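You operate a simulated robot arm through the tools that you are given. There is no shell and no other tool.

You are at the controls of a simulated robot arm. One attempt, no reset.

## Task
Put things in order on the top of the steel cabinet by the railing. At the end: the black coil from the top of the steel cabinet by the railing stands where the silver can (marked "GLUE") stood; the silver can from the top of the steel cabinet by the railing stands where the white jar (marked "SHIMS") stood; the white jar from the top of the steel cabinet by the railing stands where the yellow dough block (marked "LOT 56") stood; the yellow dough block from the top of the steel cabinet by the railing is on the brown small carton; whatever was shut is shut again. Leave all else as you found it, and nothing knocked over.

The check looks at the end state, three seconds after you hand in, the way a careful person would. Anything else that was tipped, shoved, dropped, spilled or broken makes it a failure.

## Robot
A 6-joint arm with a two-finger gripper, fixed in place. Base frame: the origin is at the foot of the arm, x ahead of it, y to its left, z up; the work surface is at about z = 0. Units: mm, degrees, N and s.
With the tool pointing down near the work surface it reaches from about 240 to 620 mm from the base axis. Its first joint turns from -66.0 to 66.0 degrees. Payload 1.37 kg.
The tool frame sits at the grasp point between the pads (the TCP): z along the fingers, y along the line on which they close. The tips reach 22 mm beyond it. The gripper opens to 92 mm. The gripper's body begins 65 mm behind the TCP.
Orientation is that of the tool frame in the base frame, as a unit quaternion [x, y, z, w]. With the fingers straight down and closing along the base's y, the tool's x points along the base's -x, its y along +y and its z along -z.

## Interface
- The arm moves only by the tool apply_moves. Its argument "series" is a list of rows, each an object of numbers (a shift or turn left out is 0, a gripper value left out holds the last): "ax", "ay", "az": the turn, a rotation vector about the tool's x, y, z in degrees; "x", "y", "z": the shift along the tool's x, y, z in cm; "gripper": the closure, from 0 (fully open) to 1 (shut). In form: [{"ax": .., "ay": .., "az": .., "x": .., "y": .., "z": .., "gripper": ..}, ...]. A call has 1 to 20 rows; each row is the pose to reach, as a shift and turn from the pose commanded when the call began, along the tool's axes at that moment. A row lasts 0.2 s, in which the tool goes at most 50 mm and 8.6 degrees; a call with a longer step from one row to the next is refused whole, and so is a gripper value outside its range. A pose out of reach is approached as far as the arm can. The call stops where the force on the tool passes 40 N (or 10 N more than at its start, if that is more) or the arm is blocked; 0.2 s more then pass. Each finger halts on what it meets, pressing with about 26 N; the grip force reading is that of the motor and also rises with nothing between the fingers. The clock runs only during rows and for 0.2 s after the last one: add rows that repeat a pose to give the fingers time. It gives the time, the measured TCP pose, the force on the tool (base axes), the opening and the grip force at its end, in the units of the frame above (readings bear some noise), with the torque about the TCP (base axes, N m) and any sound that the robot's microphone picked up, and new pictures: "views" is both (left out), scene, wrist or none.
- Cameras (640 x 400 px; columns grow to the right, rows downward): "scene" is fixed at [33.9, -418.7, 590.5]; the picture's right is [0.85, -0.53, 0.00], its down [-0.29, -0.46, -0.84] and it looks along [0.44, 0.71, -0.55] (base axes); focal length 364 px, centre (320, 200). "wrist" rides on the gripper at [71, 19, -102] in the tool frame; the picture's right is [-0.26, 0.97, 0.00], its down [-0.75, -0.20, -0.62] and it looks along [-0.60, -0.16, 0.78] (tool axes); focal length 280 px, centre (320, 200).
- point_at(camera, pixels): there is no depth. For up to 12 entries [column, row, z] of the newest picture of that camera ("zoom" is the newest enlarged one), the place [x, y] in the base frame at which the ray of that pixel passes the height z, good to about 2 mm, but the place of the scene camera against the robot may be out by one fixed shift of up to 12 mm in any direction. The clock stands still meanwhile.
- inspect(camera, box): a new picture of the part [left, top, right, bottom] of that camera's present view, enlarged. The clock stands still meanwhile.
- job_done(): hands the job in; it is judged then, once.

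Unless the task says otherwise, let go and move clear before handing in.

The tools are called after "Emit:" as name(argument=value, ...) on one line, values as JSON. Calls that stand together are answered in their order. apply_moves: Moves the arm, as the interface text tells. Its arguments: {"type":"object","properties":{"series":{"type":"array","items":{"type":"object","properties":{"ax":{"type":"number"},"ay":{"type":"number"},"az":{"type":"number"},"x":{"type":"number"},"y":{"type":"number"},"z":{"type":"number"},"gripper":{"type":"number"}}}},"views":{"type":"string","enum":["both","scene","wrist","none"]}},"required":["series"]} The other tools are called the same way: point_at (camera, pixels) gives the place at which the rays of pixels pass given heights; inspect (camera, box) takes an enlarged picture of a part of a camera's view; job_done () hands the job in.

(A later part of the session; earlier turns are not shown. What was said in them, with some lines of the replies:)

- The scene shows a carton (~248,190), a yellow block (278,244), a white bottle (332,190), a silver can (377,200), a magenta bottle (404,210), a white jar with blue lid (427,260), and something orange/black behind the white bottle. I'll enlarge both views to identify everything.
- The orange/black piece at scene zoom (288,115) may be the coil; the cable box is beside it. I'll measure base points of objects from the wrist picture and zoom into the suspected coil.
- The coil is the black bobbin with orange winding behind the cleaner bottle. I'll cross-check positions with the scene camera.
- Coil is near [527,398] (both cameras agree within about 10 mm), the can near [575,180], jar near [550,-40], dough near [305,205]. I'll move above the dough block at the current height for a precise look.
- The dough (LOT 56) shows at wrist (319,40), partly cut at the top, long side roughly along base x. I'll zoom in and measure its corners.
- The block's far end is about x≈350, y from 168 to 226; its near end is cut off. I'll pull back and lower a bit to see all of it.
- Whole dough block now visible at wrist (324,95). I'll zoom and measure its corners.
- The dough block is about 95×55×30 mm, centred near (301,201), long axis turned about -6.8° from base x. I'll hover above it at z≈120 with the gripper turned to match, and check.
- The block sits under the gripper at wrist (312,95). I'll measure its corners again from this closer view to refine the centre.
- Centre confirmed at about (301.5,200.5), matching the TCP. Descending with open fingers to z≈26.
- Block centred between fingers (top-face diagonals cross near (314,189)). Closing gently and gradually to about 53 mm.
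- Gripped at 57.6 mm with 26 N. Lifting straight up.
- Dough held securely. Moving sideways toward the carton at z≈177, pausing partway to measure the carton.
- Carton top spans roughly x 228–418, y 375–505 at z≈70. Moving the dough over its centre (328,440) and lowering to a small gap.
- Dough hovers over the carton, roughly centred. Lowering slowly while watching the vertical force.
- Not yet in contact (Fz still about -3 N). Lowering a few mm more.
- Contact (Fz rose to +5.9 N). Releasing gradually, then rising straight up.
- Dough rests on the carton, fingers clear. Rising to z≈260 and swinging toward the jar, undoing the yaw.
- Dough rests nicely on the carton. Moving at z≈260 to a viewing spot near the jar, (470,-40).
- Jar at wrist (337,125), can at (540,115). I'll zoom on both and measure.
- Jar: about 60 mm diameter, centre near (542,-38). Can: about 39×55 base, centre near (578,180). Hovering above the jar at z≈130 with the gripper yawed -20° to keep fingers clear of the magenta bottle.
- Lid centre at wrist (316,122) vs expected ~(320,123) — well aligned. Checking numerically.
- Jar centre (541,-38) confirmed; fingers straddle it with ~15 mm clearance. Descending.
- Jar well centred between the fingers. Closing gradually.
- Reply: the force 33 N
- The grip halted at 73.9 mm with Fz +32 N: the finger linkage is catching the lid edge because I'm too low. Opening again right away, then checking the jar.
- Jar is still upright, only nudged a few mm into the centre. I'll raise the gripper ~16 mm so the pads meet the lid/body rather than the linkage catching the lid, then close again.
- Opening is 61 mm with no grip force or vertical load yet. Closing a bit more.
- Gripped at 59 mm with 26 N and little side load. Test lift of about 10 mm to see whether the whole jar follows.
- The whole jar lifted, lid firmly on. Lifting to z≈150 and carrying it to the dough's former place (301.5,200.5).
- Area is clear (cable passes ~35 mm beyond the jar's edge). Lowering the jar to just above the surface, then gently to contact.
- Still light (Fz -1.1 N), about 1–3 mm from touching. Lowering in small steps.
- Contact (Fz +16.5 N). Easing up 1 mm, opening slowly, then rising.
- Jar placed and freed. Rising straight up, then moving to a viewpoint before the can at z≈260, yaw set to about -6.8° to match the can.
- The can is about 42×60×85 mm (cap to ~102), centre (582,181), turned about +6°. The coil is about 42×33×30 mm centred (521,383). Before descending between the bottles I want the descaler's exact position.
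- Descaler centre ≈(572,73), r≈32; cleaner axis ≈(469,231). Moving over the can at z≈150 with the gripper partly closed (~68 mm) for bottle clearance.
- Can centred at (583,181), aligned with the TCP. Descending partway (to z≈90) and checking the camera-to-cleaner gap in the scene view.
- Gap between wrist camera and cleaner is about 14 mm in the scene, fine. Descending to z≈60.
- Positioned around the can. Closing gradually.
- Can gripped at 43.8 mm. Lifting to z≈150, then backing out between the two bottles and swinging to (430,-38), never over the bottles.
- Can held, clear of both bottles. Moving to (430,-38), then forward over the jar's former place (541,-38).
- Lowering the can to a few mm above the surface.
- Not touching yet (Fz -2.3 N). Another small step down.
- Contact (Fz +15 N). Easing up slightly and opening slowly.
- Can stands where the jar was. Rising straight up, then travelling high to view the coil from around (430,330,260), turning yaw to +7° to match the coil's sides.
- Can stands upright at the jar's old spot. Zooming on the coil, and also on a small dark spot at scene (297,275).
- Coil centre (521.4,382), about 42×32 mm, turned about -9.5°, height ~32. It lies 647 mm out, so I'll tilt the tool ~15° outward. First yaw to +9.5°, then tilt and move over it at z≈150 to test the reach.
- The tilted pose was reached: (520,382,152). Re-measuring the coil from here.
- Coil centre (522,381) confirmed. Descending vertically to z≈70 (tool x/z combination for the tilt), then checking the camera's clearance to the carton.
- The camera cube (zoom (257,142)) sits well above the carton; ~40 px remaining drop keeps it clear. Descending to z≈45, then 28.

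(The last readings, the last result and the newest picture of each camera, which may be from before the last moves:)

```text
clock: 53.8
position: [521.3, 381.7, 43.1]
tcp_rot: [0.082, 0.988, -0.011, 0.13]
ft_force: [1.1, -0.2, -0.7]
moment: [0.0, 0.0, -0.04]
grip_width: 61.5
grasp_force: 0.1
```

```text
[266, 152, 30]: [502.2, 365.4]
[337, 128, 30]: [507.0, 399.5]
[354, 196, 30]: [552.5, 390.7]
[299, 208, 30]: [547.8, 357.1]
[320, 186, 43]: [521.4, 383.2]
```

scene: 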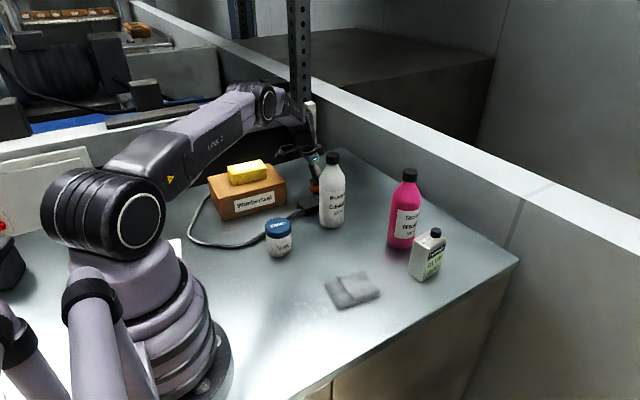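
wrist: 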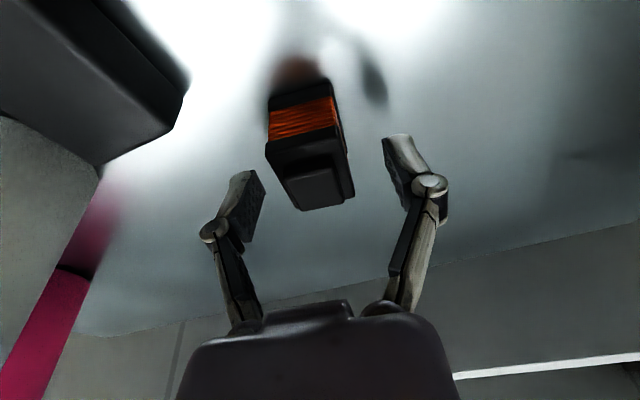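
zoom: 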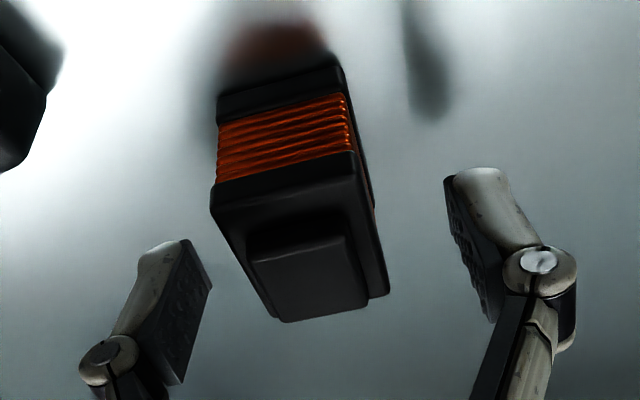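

Coil centre ≈(522,380.5). Final descent of 15 mm with a 1.5 mm sideways correction.

Emit:
apply_moves(series=[{"x": 0.2, "y": -0.15, "z": 0.7}, {"x": 0.39, "y": -0.15, "z": 1.45}, {"x": 0.39, "y": -0.15, "z": 1.45}])

Emit:
inspect(camera="scene", box=[230, 100, 370, 230])

```text
clock: 54.6
position: [521.0, 381.5, 29.2]
tcp_rot: [0.082, 0.988, -0.012, 0.129]
ft_force: [0.6, 0.2, 0.9]
moment: [-0.02, 0.01, 0.0]
grip_width: 61.7
grasp_force: 0.0
```

scene: 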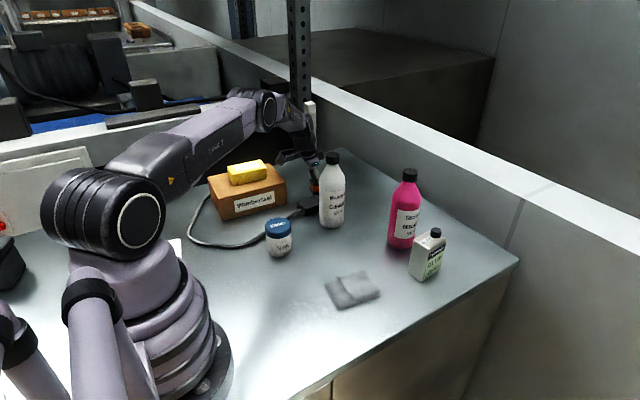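
wrist: 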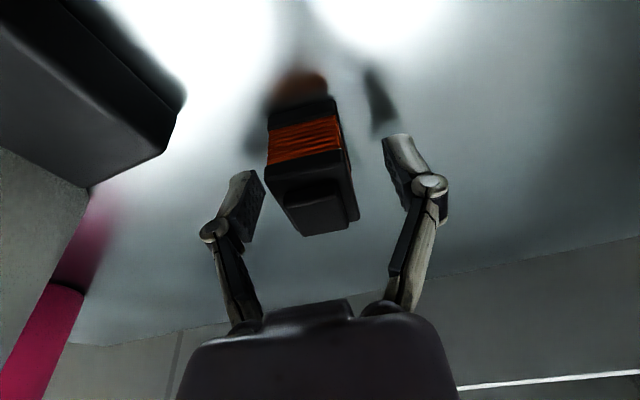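

```text
3.08 times, centred on (300, 165) of scene
```

zoom: 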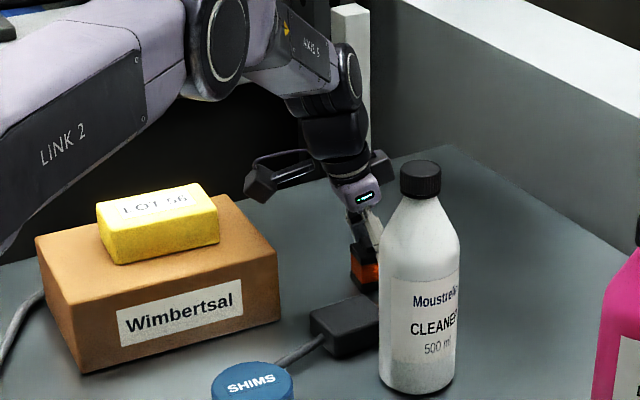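

Clear of everything. Closing gradually on the coil.

Emit:
apply_moves(series=[{"gripper": 0.46}, {"gripper": 0.55}, {"gripper": 0.6}, {"gripper": 0.64}, {"gripper": 0.68}, {"gripper": 0.7}, {"gripper": 0.7}])

```text
clock: 56.2
position: [522.2, 381.9, 30.0]
tcp_rot: [0.081, 0.988, -0.01, 0.129]
ft_force: [-0.1, -0.7, 1.4]
moment: [-0.03, 0.06, 0.06]
grip_width: 31.7
grasp_force: 25.5
```

scene: 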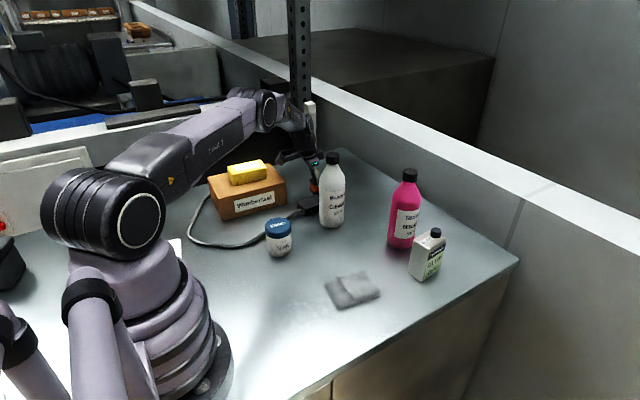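
wrist: 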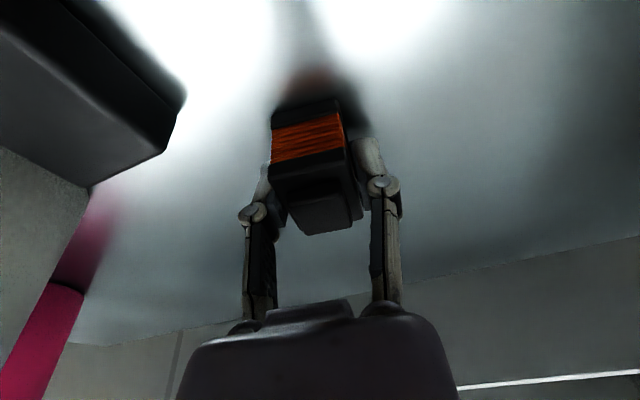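

Gripped at 31.7 mm. Lifting vertically to z≈150.

Emit:
apply_moves(series=[{"x": -0.26, "z": -0.97}, {"x": -0.9, "z": -3.38}, {"x": -1.8, "z": -6.76}, {"x": -2.6, "z": -9.66}, {"x": -3.16, "z": -11.78}, {"x": -3.16, "z": -11.78}])

```text
clock: 57.6
position: [520.9, 380.5, 149.7]
tcp_rot: [0.084, 0.988, -0.012, 0.13]
ft_force: [-2.1, -0.7, -1.0]
moment: [-0.01, 0.03, -0.03]
grip_width: 31.8
grasp_force: 25.8
```

scene: 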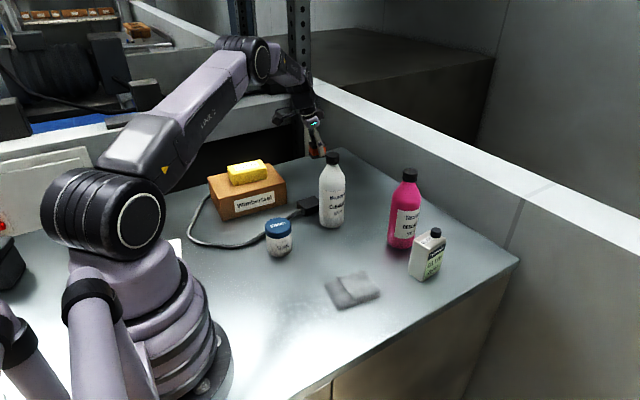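
wrist: 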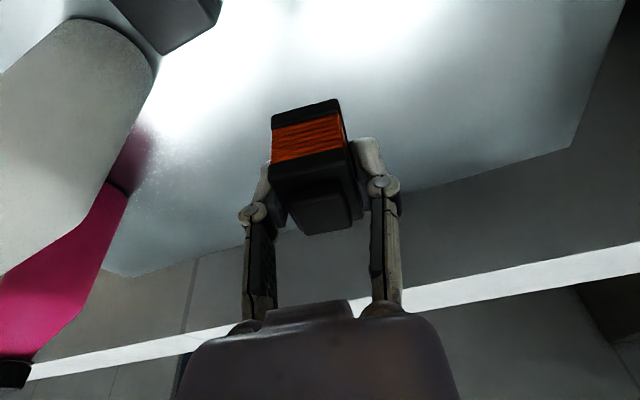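

Coil held. Now carrying it at z≈150 past the cleaner (path stays ~94 mm from its axis) to above the can's former place (582,181), turning the tool azimuth to +40° so the camera stays clear of both bottles.

Emit:
apply_moves(series=[{"x": -1.28, "y": -2.67, "z": 0.34, "ax": -1.83, "az": -6.83}, {"x": -2.56, "y": -5.33, "z": 0.69, "ax": -3.66, "az": -13.66}, {"x": -3.84, "y": -8.0, "z": 1.03, "ax": -5.49, "az": -20.49}, {"x": -5.13, "y": -10.67, "z": 1.37, "ax": -7.31, "az": -27.31}, {"x": -6.41, "y": -13.34, "z": 1.71, "ax": -9.14, "az": -34.14}, {"x": -7.69, "y": -16.0, "z": 2.06, "ax": -10.97, "az": -40.97}, {"x": -8.97, "y": -18.67, "z": 2.4, "ax": -12.8, "az": -47.8}, {"x": -8.97, "y": -18.67, "z": 2.4, "ax": -12.8, "az": -47.8}])

```text
clock: 59.4
position: [583.2, 181.3, 151.5]
tcp_rot: [-0.339, 0.932, 0.044, 0.122]
ft_force: [-0.3, 0.2, -1.9]
moment: [-0.04, 0.05, -0.01]
grip_width: 31.6
grasp_force: 25.9
```

scene: 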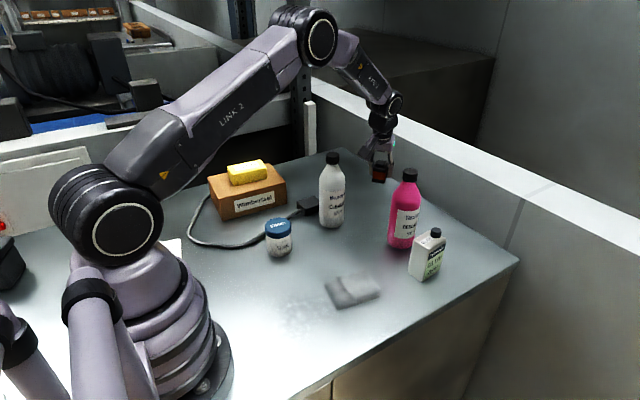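
wrist: 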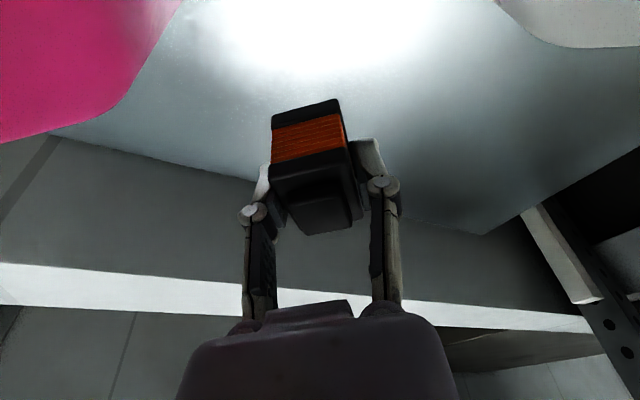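

Orientation and position as planned: (583,181,151). Descending to z≈60 and checking clearance to the bottles.

Emit:
apply_moves(series=[{"x": 0.78, "z": 2.9}, {"x": 1.55, "z": 5.8}, {"x": 2.33, "z": 8.69}, {"x": 2.33, "z": 8.69}])

Emit:
inspect(camera="scene", box=[300, 120, 440, 260])

```text
clock: 60.4
position: [584.4, 184.5, 59.4]
tcp_rot: [-0.339, 0.932, 0.045, 0.122]
ft_force: [-0.5, 0.0, -1.4]
moment: [0.0, 0.02, 0.0]
grip_width: 31.4
grasp_force: 26.1
```

scene: 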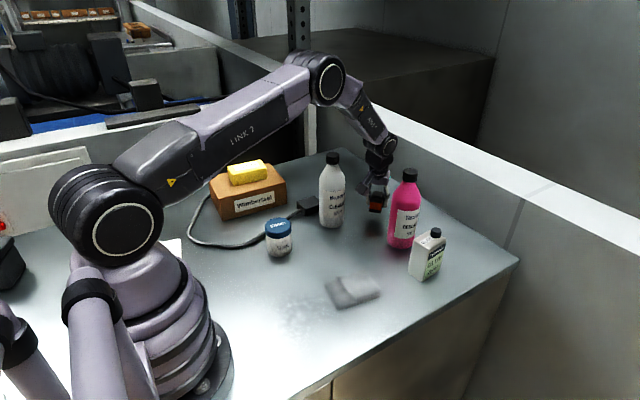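
wrist: 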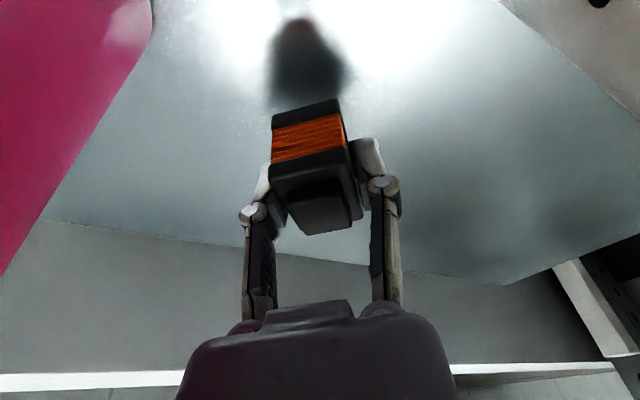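

```text
2.86 times, centred on (370, 190) of scene
```

zoom: 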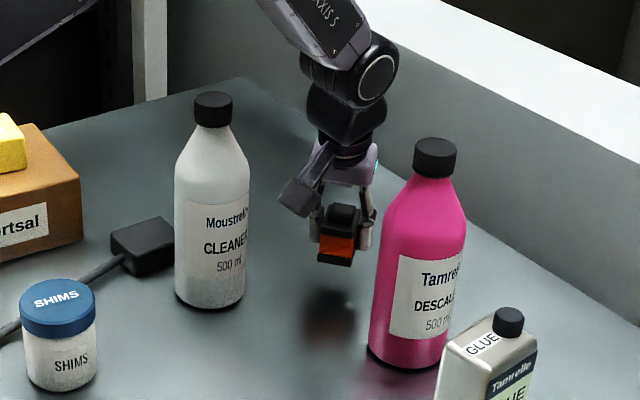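

Good clearance to both bottles. Lowering to just above the surface.

Emit:
apply_moves(series=[{"x": 0.35, "z": 1.3}, {"x": 0.7, "z": 2.61}, {"x": 0.7, "z": 2.61}], views="none")

Emit:
apply_moves(series=[{"x": 0.04, "z": 0.15}, {"x": 0.08, "z": 0.29}, {"x": 0.08, "z": 0.29}])

```text
clock: 61.2
position: [583.6, 181.6, 34.0]
tcp_rot: [-0.338, 0.932, 0.044, 0.123]
ft_force: [0.2, 0.5, -1.0]
moment: [0.0, -0.02, 0.01]
grip_width: 31.6
grasp_force: 26.2
```

```text
clock: 62.0
position: [580.8, 181.7, 31.6]
tcp_rot: [-0.339, 0.932, 0.045, 0.122]
ft_force: [-0.1, 0.3, -2.3]
moment: [0.0, -0.03, -0.01]
grip_width: 31.7
grasp_force: 26.5
```

scene: 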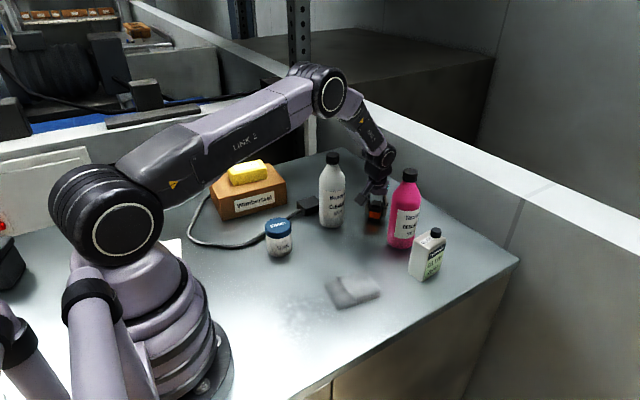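
wrist: 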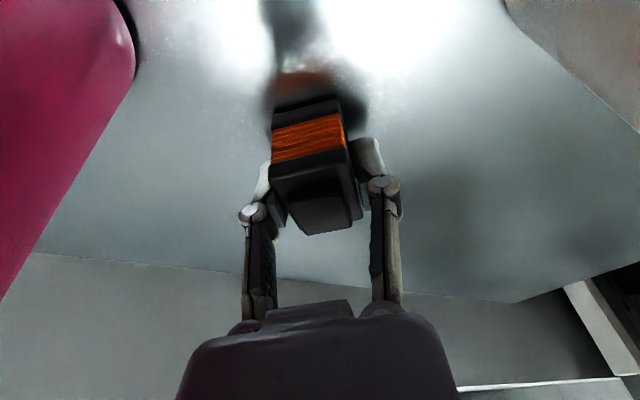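

Nearly down (commanded z≈30, Fz -2.3 N). Small steps to contact.

Emit:
apply_moves(series=[{"x": 0.03, "z": 0.1}, {"x": 0.04, "z": 0.16}, {"x": 0.04, "z": 0.16}], views="none")

```text
clock: 62.8
position: [580.4, 182.5, 31.5]
tcp_rot: [-0.34, 0.931, 0.045, 0.123]
ft_force: [-0.6, 0.7, -1.9]
moment: [0.01, 0.02, -0.01]
grip_width: 31.4
grasp_force: 26.4
```

Emit:
apply_moves(series=[{"x": 0.025, "z": 0.1}, {"x": 0.04, "z": 0.15}, {"x": 0.04, "z": 0.15}], views="none")

```text
clock: 63.6
position: [583.0, 182.5, 31.1]
tcp_rot: [-0.338, 0.932, 0.045, 0.125]
ft_force: [2.8, 0.2, 12.1]
moment: [-0.18, 0.21, 0.02]
grip_width: 31.8
grasp_force: 26.1
```

Contact (Fz +12 N). Easing slightly and opening slowly to ~62 mm.

Emit:
apply_moves(series=[{"x": -0.01, "z": -0.05}, {"x": -0.01, "z": -0.05, "gripper": 0.63}, {"x": -0.01, "z": -0.05, "gripper": 0.58}, {"x": -0.01, "z": -0.05, "gripper": 0.48}, {"x": -0.01, "z": -0.05, "gripper": 0.36}, {"x": -0.01, "z": -0.05, "gripper": 0.33}])

Emit:
inspect(camera="scene", box=[300, 120, 440, 260])

```text
clock: 65.0
position: [581.8, 181.3, 29.4]
tcp_rot: [-0.34, 0.932, 0.045, 0.122]
ft_force: [0.0, -0.2, -0.5]
moment: [-0.02, 0.02, -0.01]
grip_width: 61.7
grasp_force: 0.0
```

scene: 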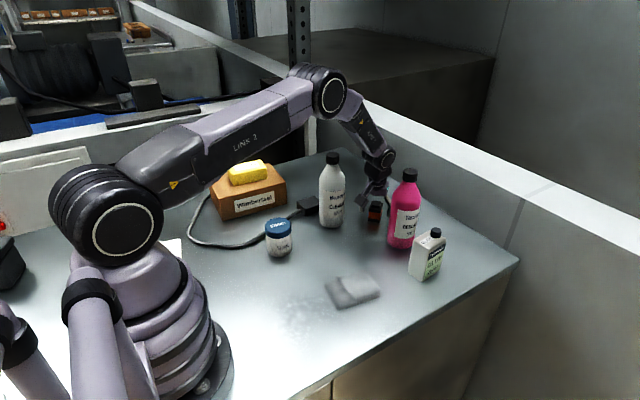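
wrist: 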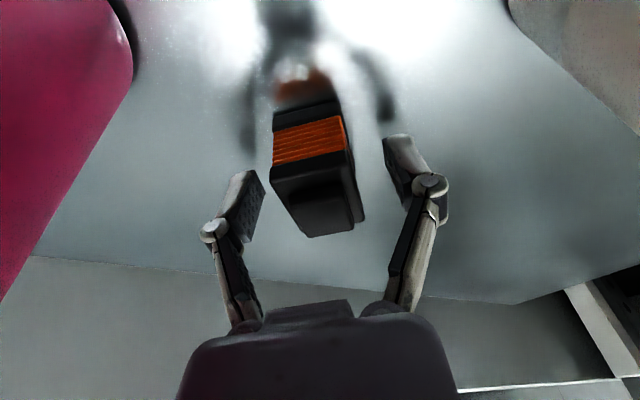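

```text
2.86 times, centred on (370, 190) of scene
```

zoom: 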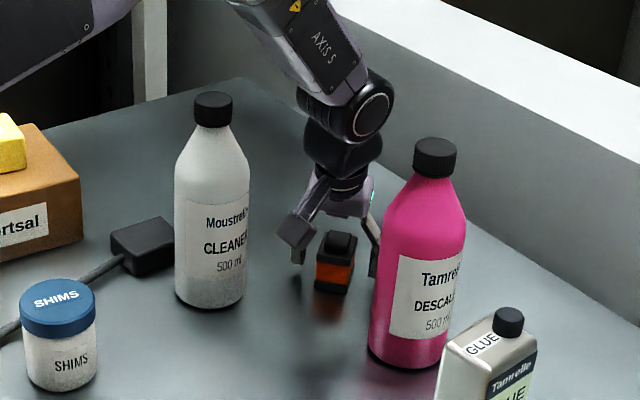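

Coil stands free at the can's old place. Rising vertically, then backing out between the bottles.

Emit:
apply_moves(series=[{"x": -0.52, "z": -1.93}, {"x": -1.3, "z": -4.83}, {"x": -2.3, "z": -8.6}, {"x": -3.1, "z": -11.6}, {"x": 0.63, "y": 0.92, "z": -12.6}, {"x": 4.36, "y": 1.85, "z": -13.6}, {"x": 8.09, "y": 2.77, "z": -14.6}, {"x": 11.8, "y": 3.69, "z": -15.6}, {"x": 11.8, "y": 3.69, "z": -15.6}])

Emit:
inspect(camera="scene", box=[200, 130, 460, 300])

```text
clock: 67.0
position: [442.0, 111.9, 146.5]
tcp_rot: [-0.34, 0.931, 0.045, 0.123]
ft_force: [0.3, 0.6, -0.2]
moment: [0.0, 0.01, 0.0]
grip_width: 61.7
grasp_force: 0.1
```

scene: 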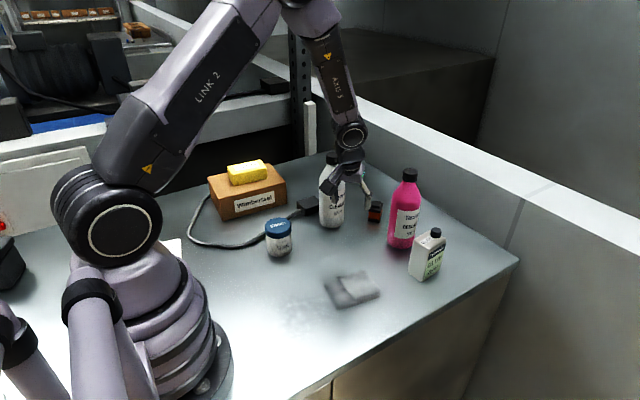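
wrist: 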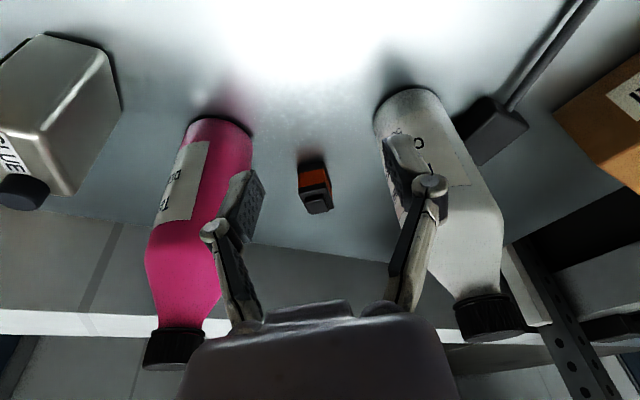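

```text
2.35 times, centred on (330, 215) of scene
```

zoom: 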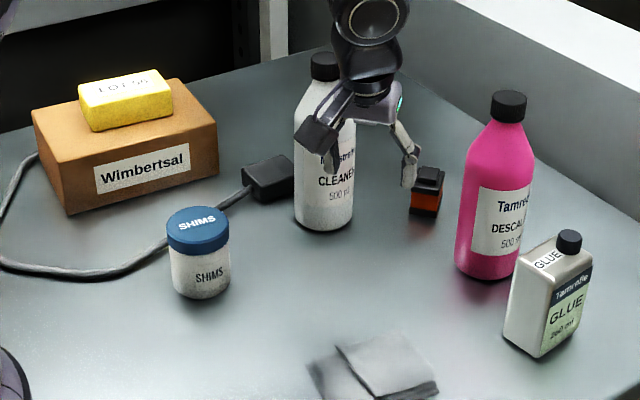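

All four items look right. Raising and untilting the arm clear of everything, then a final check of positions.

Emit:
apply_moves(series=[{"x": -0.9, "z": -3.3, "ay": 4}, {"x": -1.8, "z": -6.6, "ay": 8}, {"x": -2.6, "z": -9.8, "ay": 12}, {"x": -3.36, "z": -12.56, "ay": 15}, {"x": -3.36, "z": -12.56, "ay": 15, "gripper": 0.0}, {"x": -3.36, "z": -12.56, "ay": 15, "gripper": 0.0}])

```text
clock: 68.4
position: [437.9, 109.6, 278.8]
tcp_rot: [-0.342, 0.94, 0.0, 0.0]
ft_force: [-0.8, 0.5, -0.4]
moment: [-0.04, -0.01, 0.01]
grip_width: 92.2
grasp_force: 0.0
```

scene: 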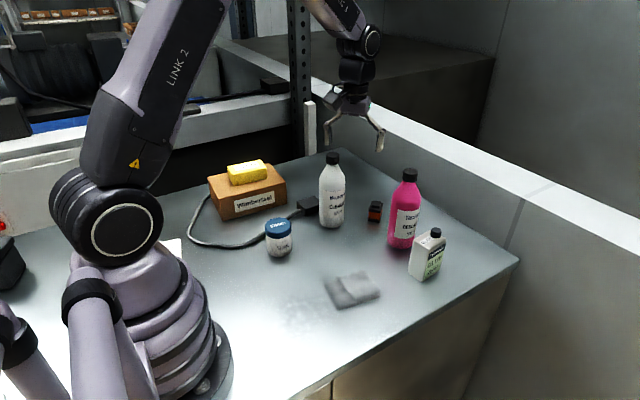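
wrist: 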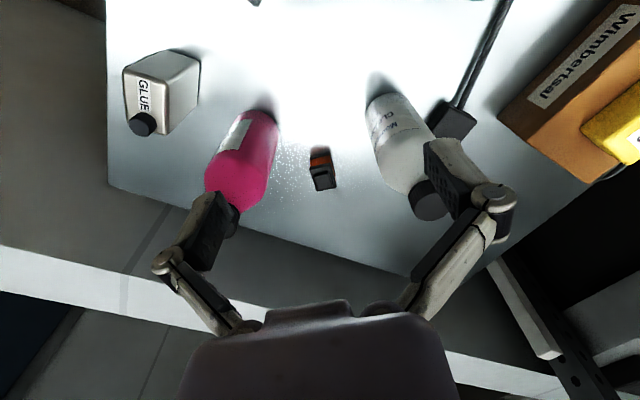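

Emit:
point_at(camera="wrist", pixels=[[323, 172, 32], [321, 160, 0], [125, 75, 85], [166, 55, 85], [155, 130, 85], [198, 68, 85]])

Emit:
inspect(camera="scene", box=[190, 140, 460, 310])

Emit:
inspect(camera="wrist", box=[100, 20, 360, 210])

```text
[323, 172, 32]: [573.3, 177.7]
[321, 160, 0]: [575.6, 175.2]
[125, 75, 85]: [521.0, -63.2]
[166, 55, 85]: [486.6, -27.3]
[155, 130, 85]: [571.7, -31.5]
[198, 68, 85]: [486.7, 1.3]
```

```text
2.35 times, centred on (325, 225) of scene
```

zoom: 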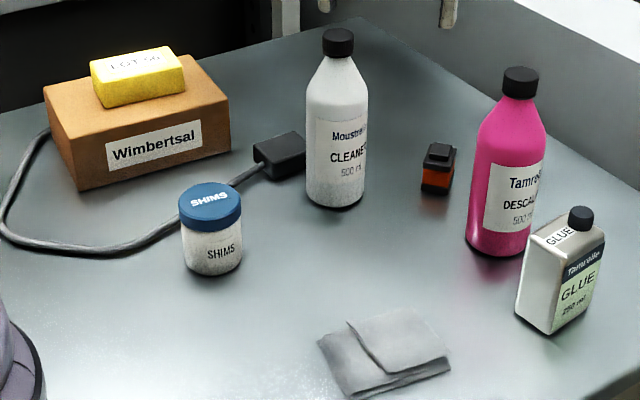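

```text
2.11 times, centred on (230, 115) of wrist
```

zoom: 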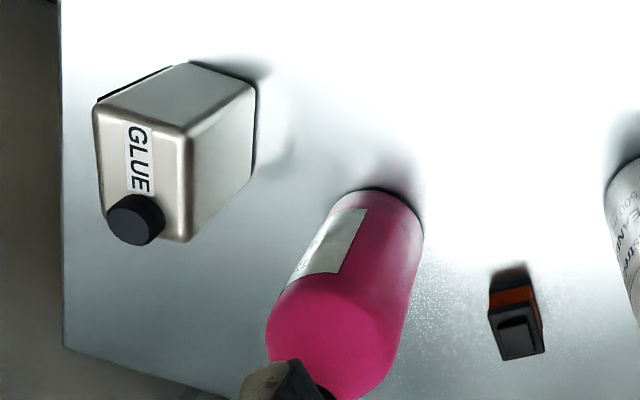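

The final views show the dough on the carton, the jar at the dough's spot, the can upright at the jar's spot, and the coil near (577,178), within about 6 mm of the can's spot. Both bottles, the cloth and the cable box look undisturbed, and the gripper is empty and clear, so I'm handing in.

Emit:
job_done()

```text
The job is handed in.
```

I finished the rearrangement and handed the job in. The last pictures showed everything standing upright where it should be. The check's result hasn't come back.

- **Yellow dough block:** it rests on the brown carton, near the middle of its top.
- **White jar:** it stands where the dough block was, with its lid still on.
- **Silver can:** it stands where the jar was.
- **Black coil:** it stands where the can was, about 6 mm off by my measurement. It is turned about 50° from how it lay originally.

My first attempt to grip the jar was too low. The gripper caught the lid and pressed on it with about 32 N, moving the jar a few millimetres. It stayed upright, and I released it, raised the gripper and lifted it cleanly.

Both bottles, the cloth and the cable box look undisturbed. The gripper is empty and clear of everything.
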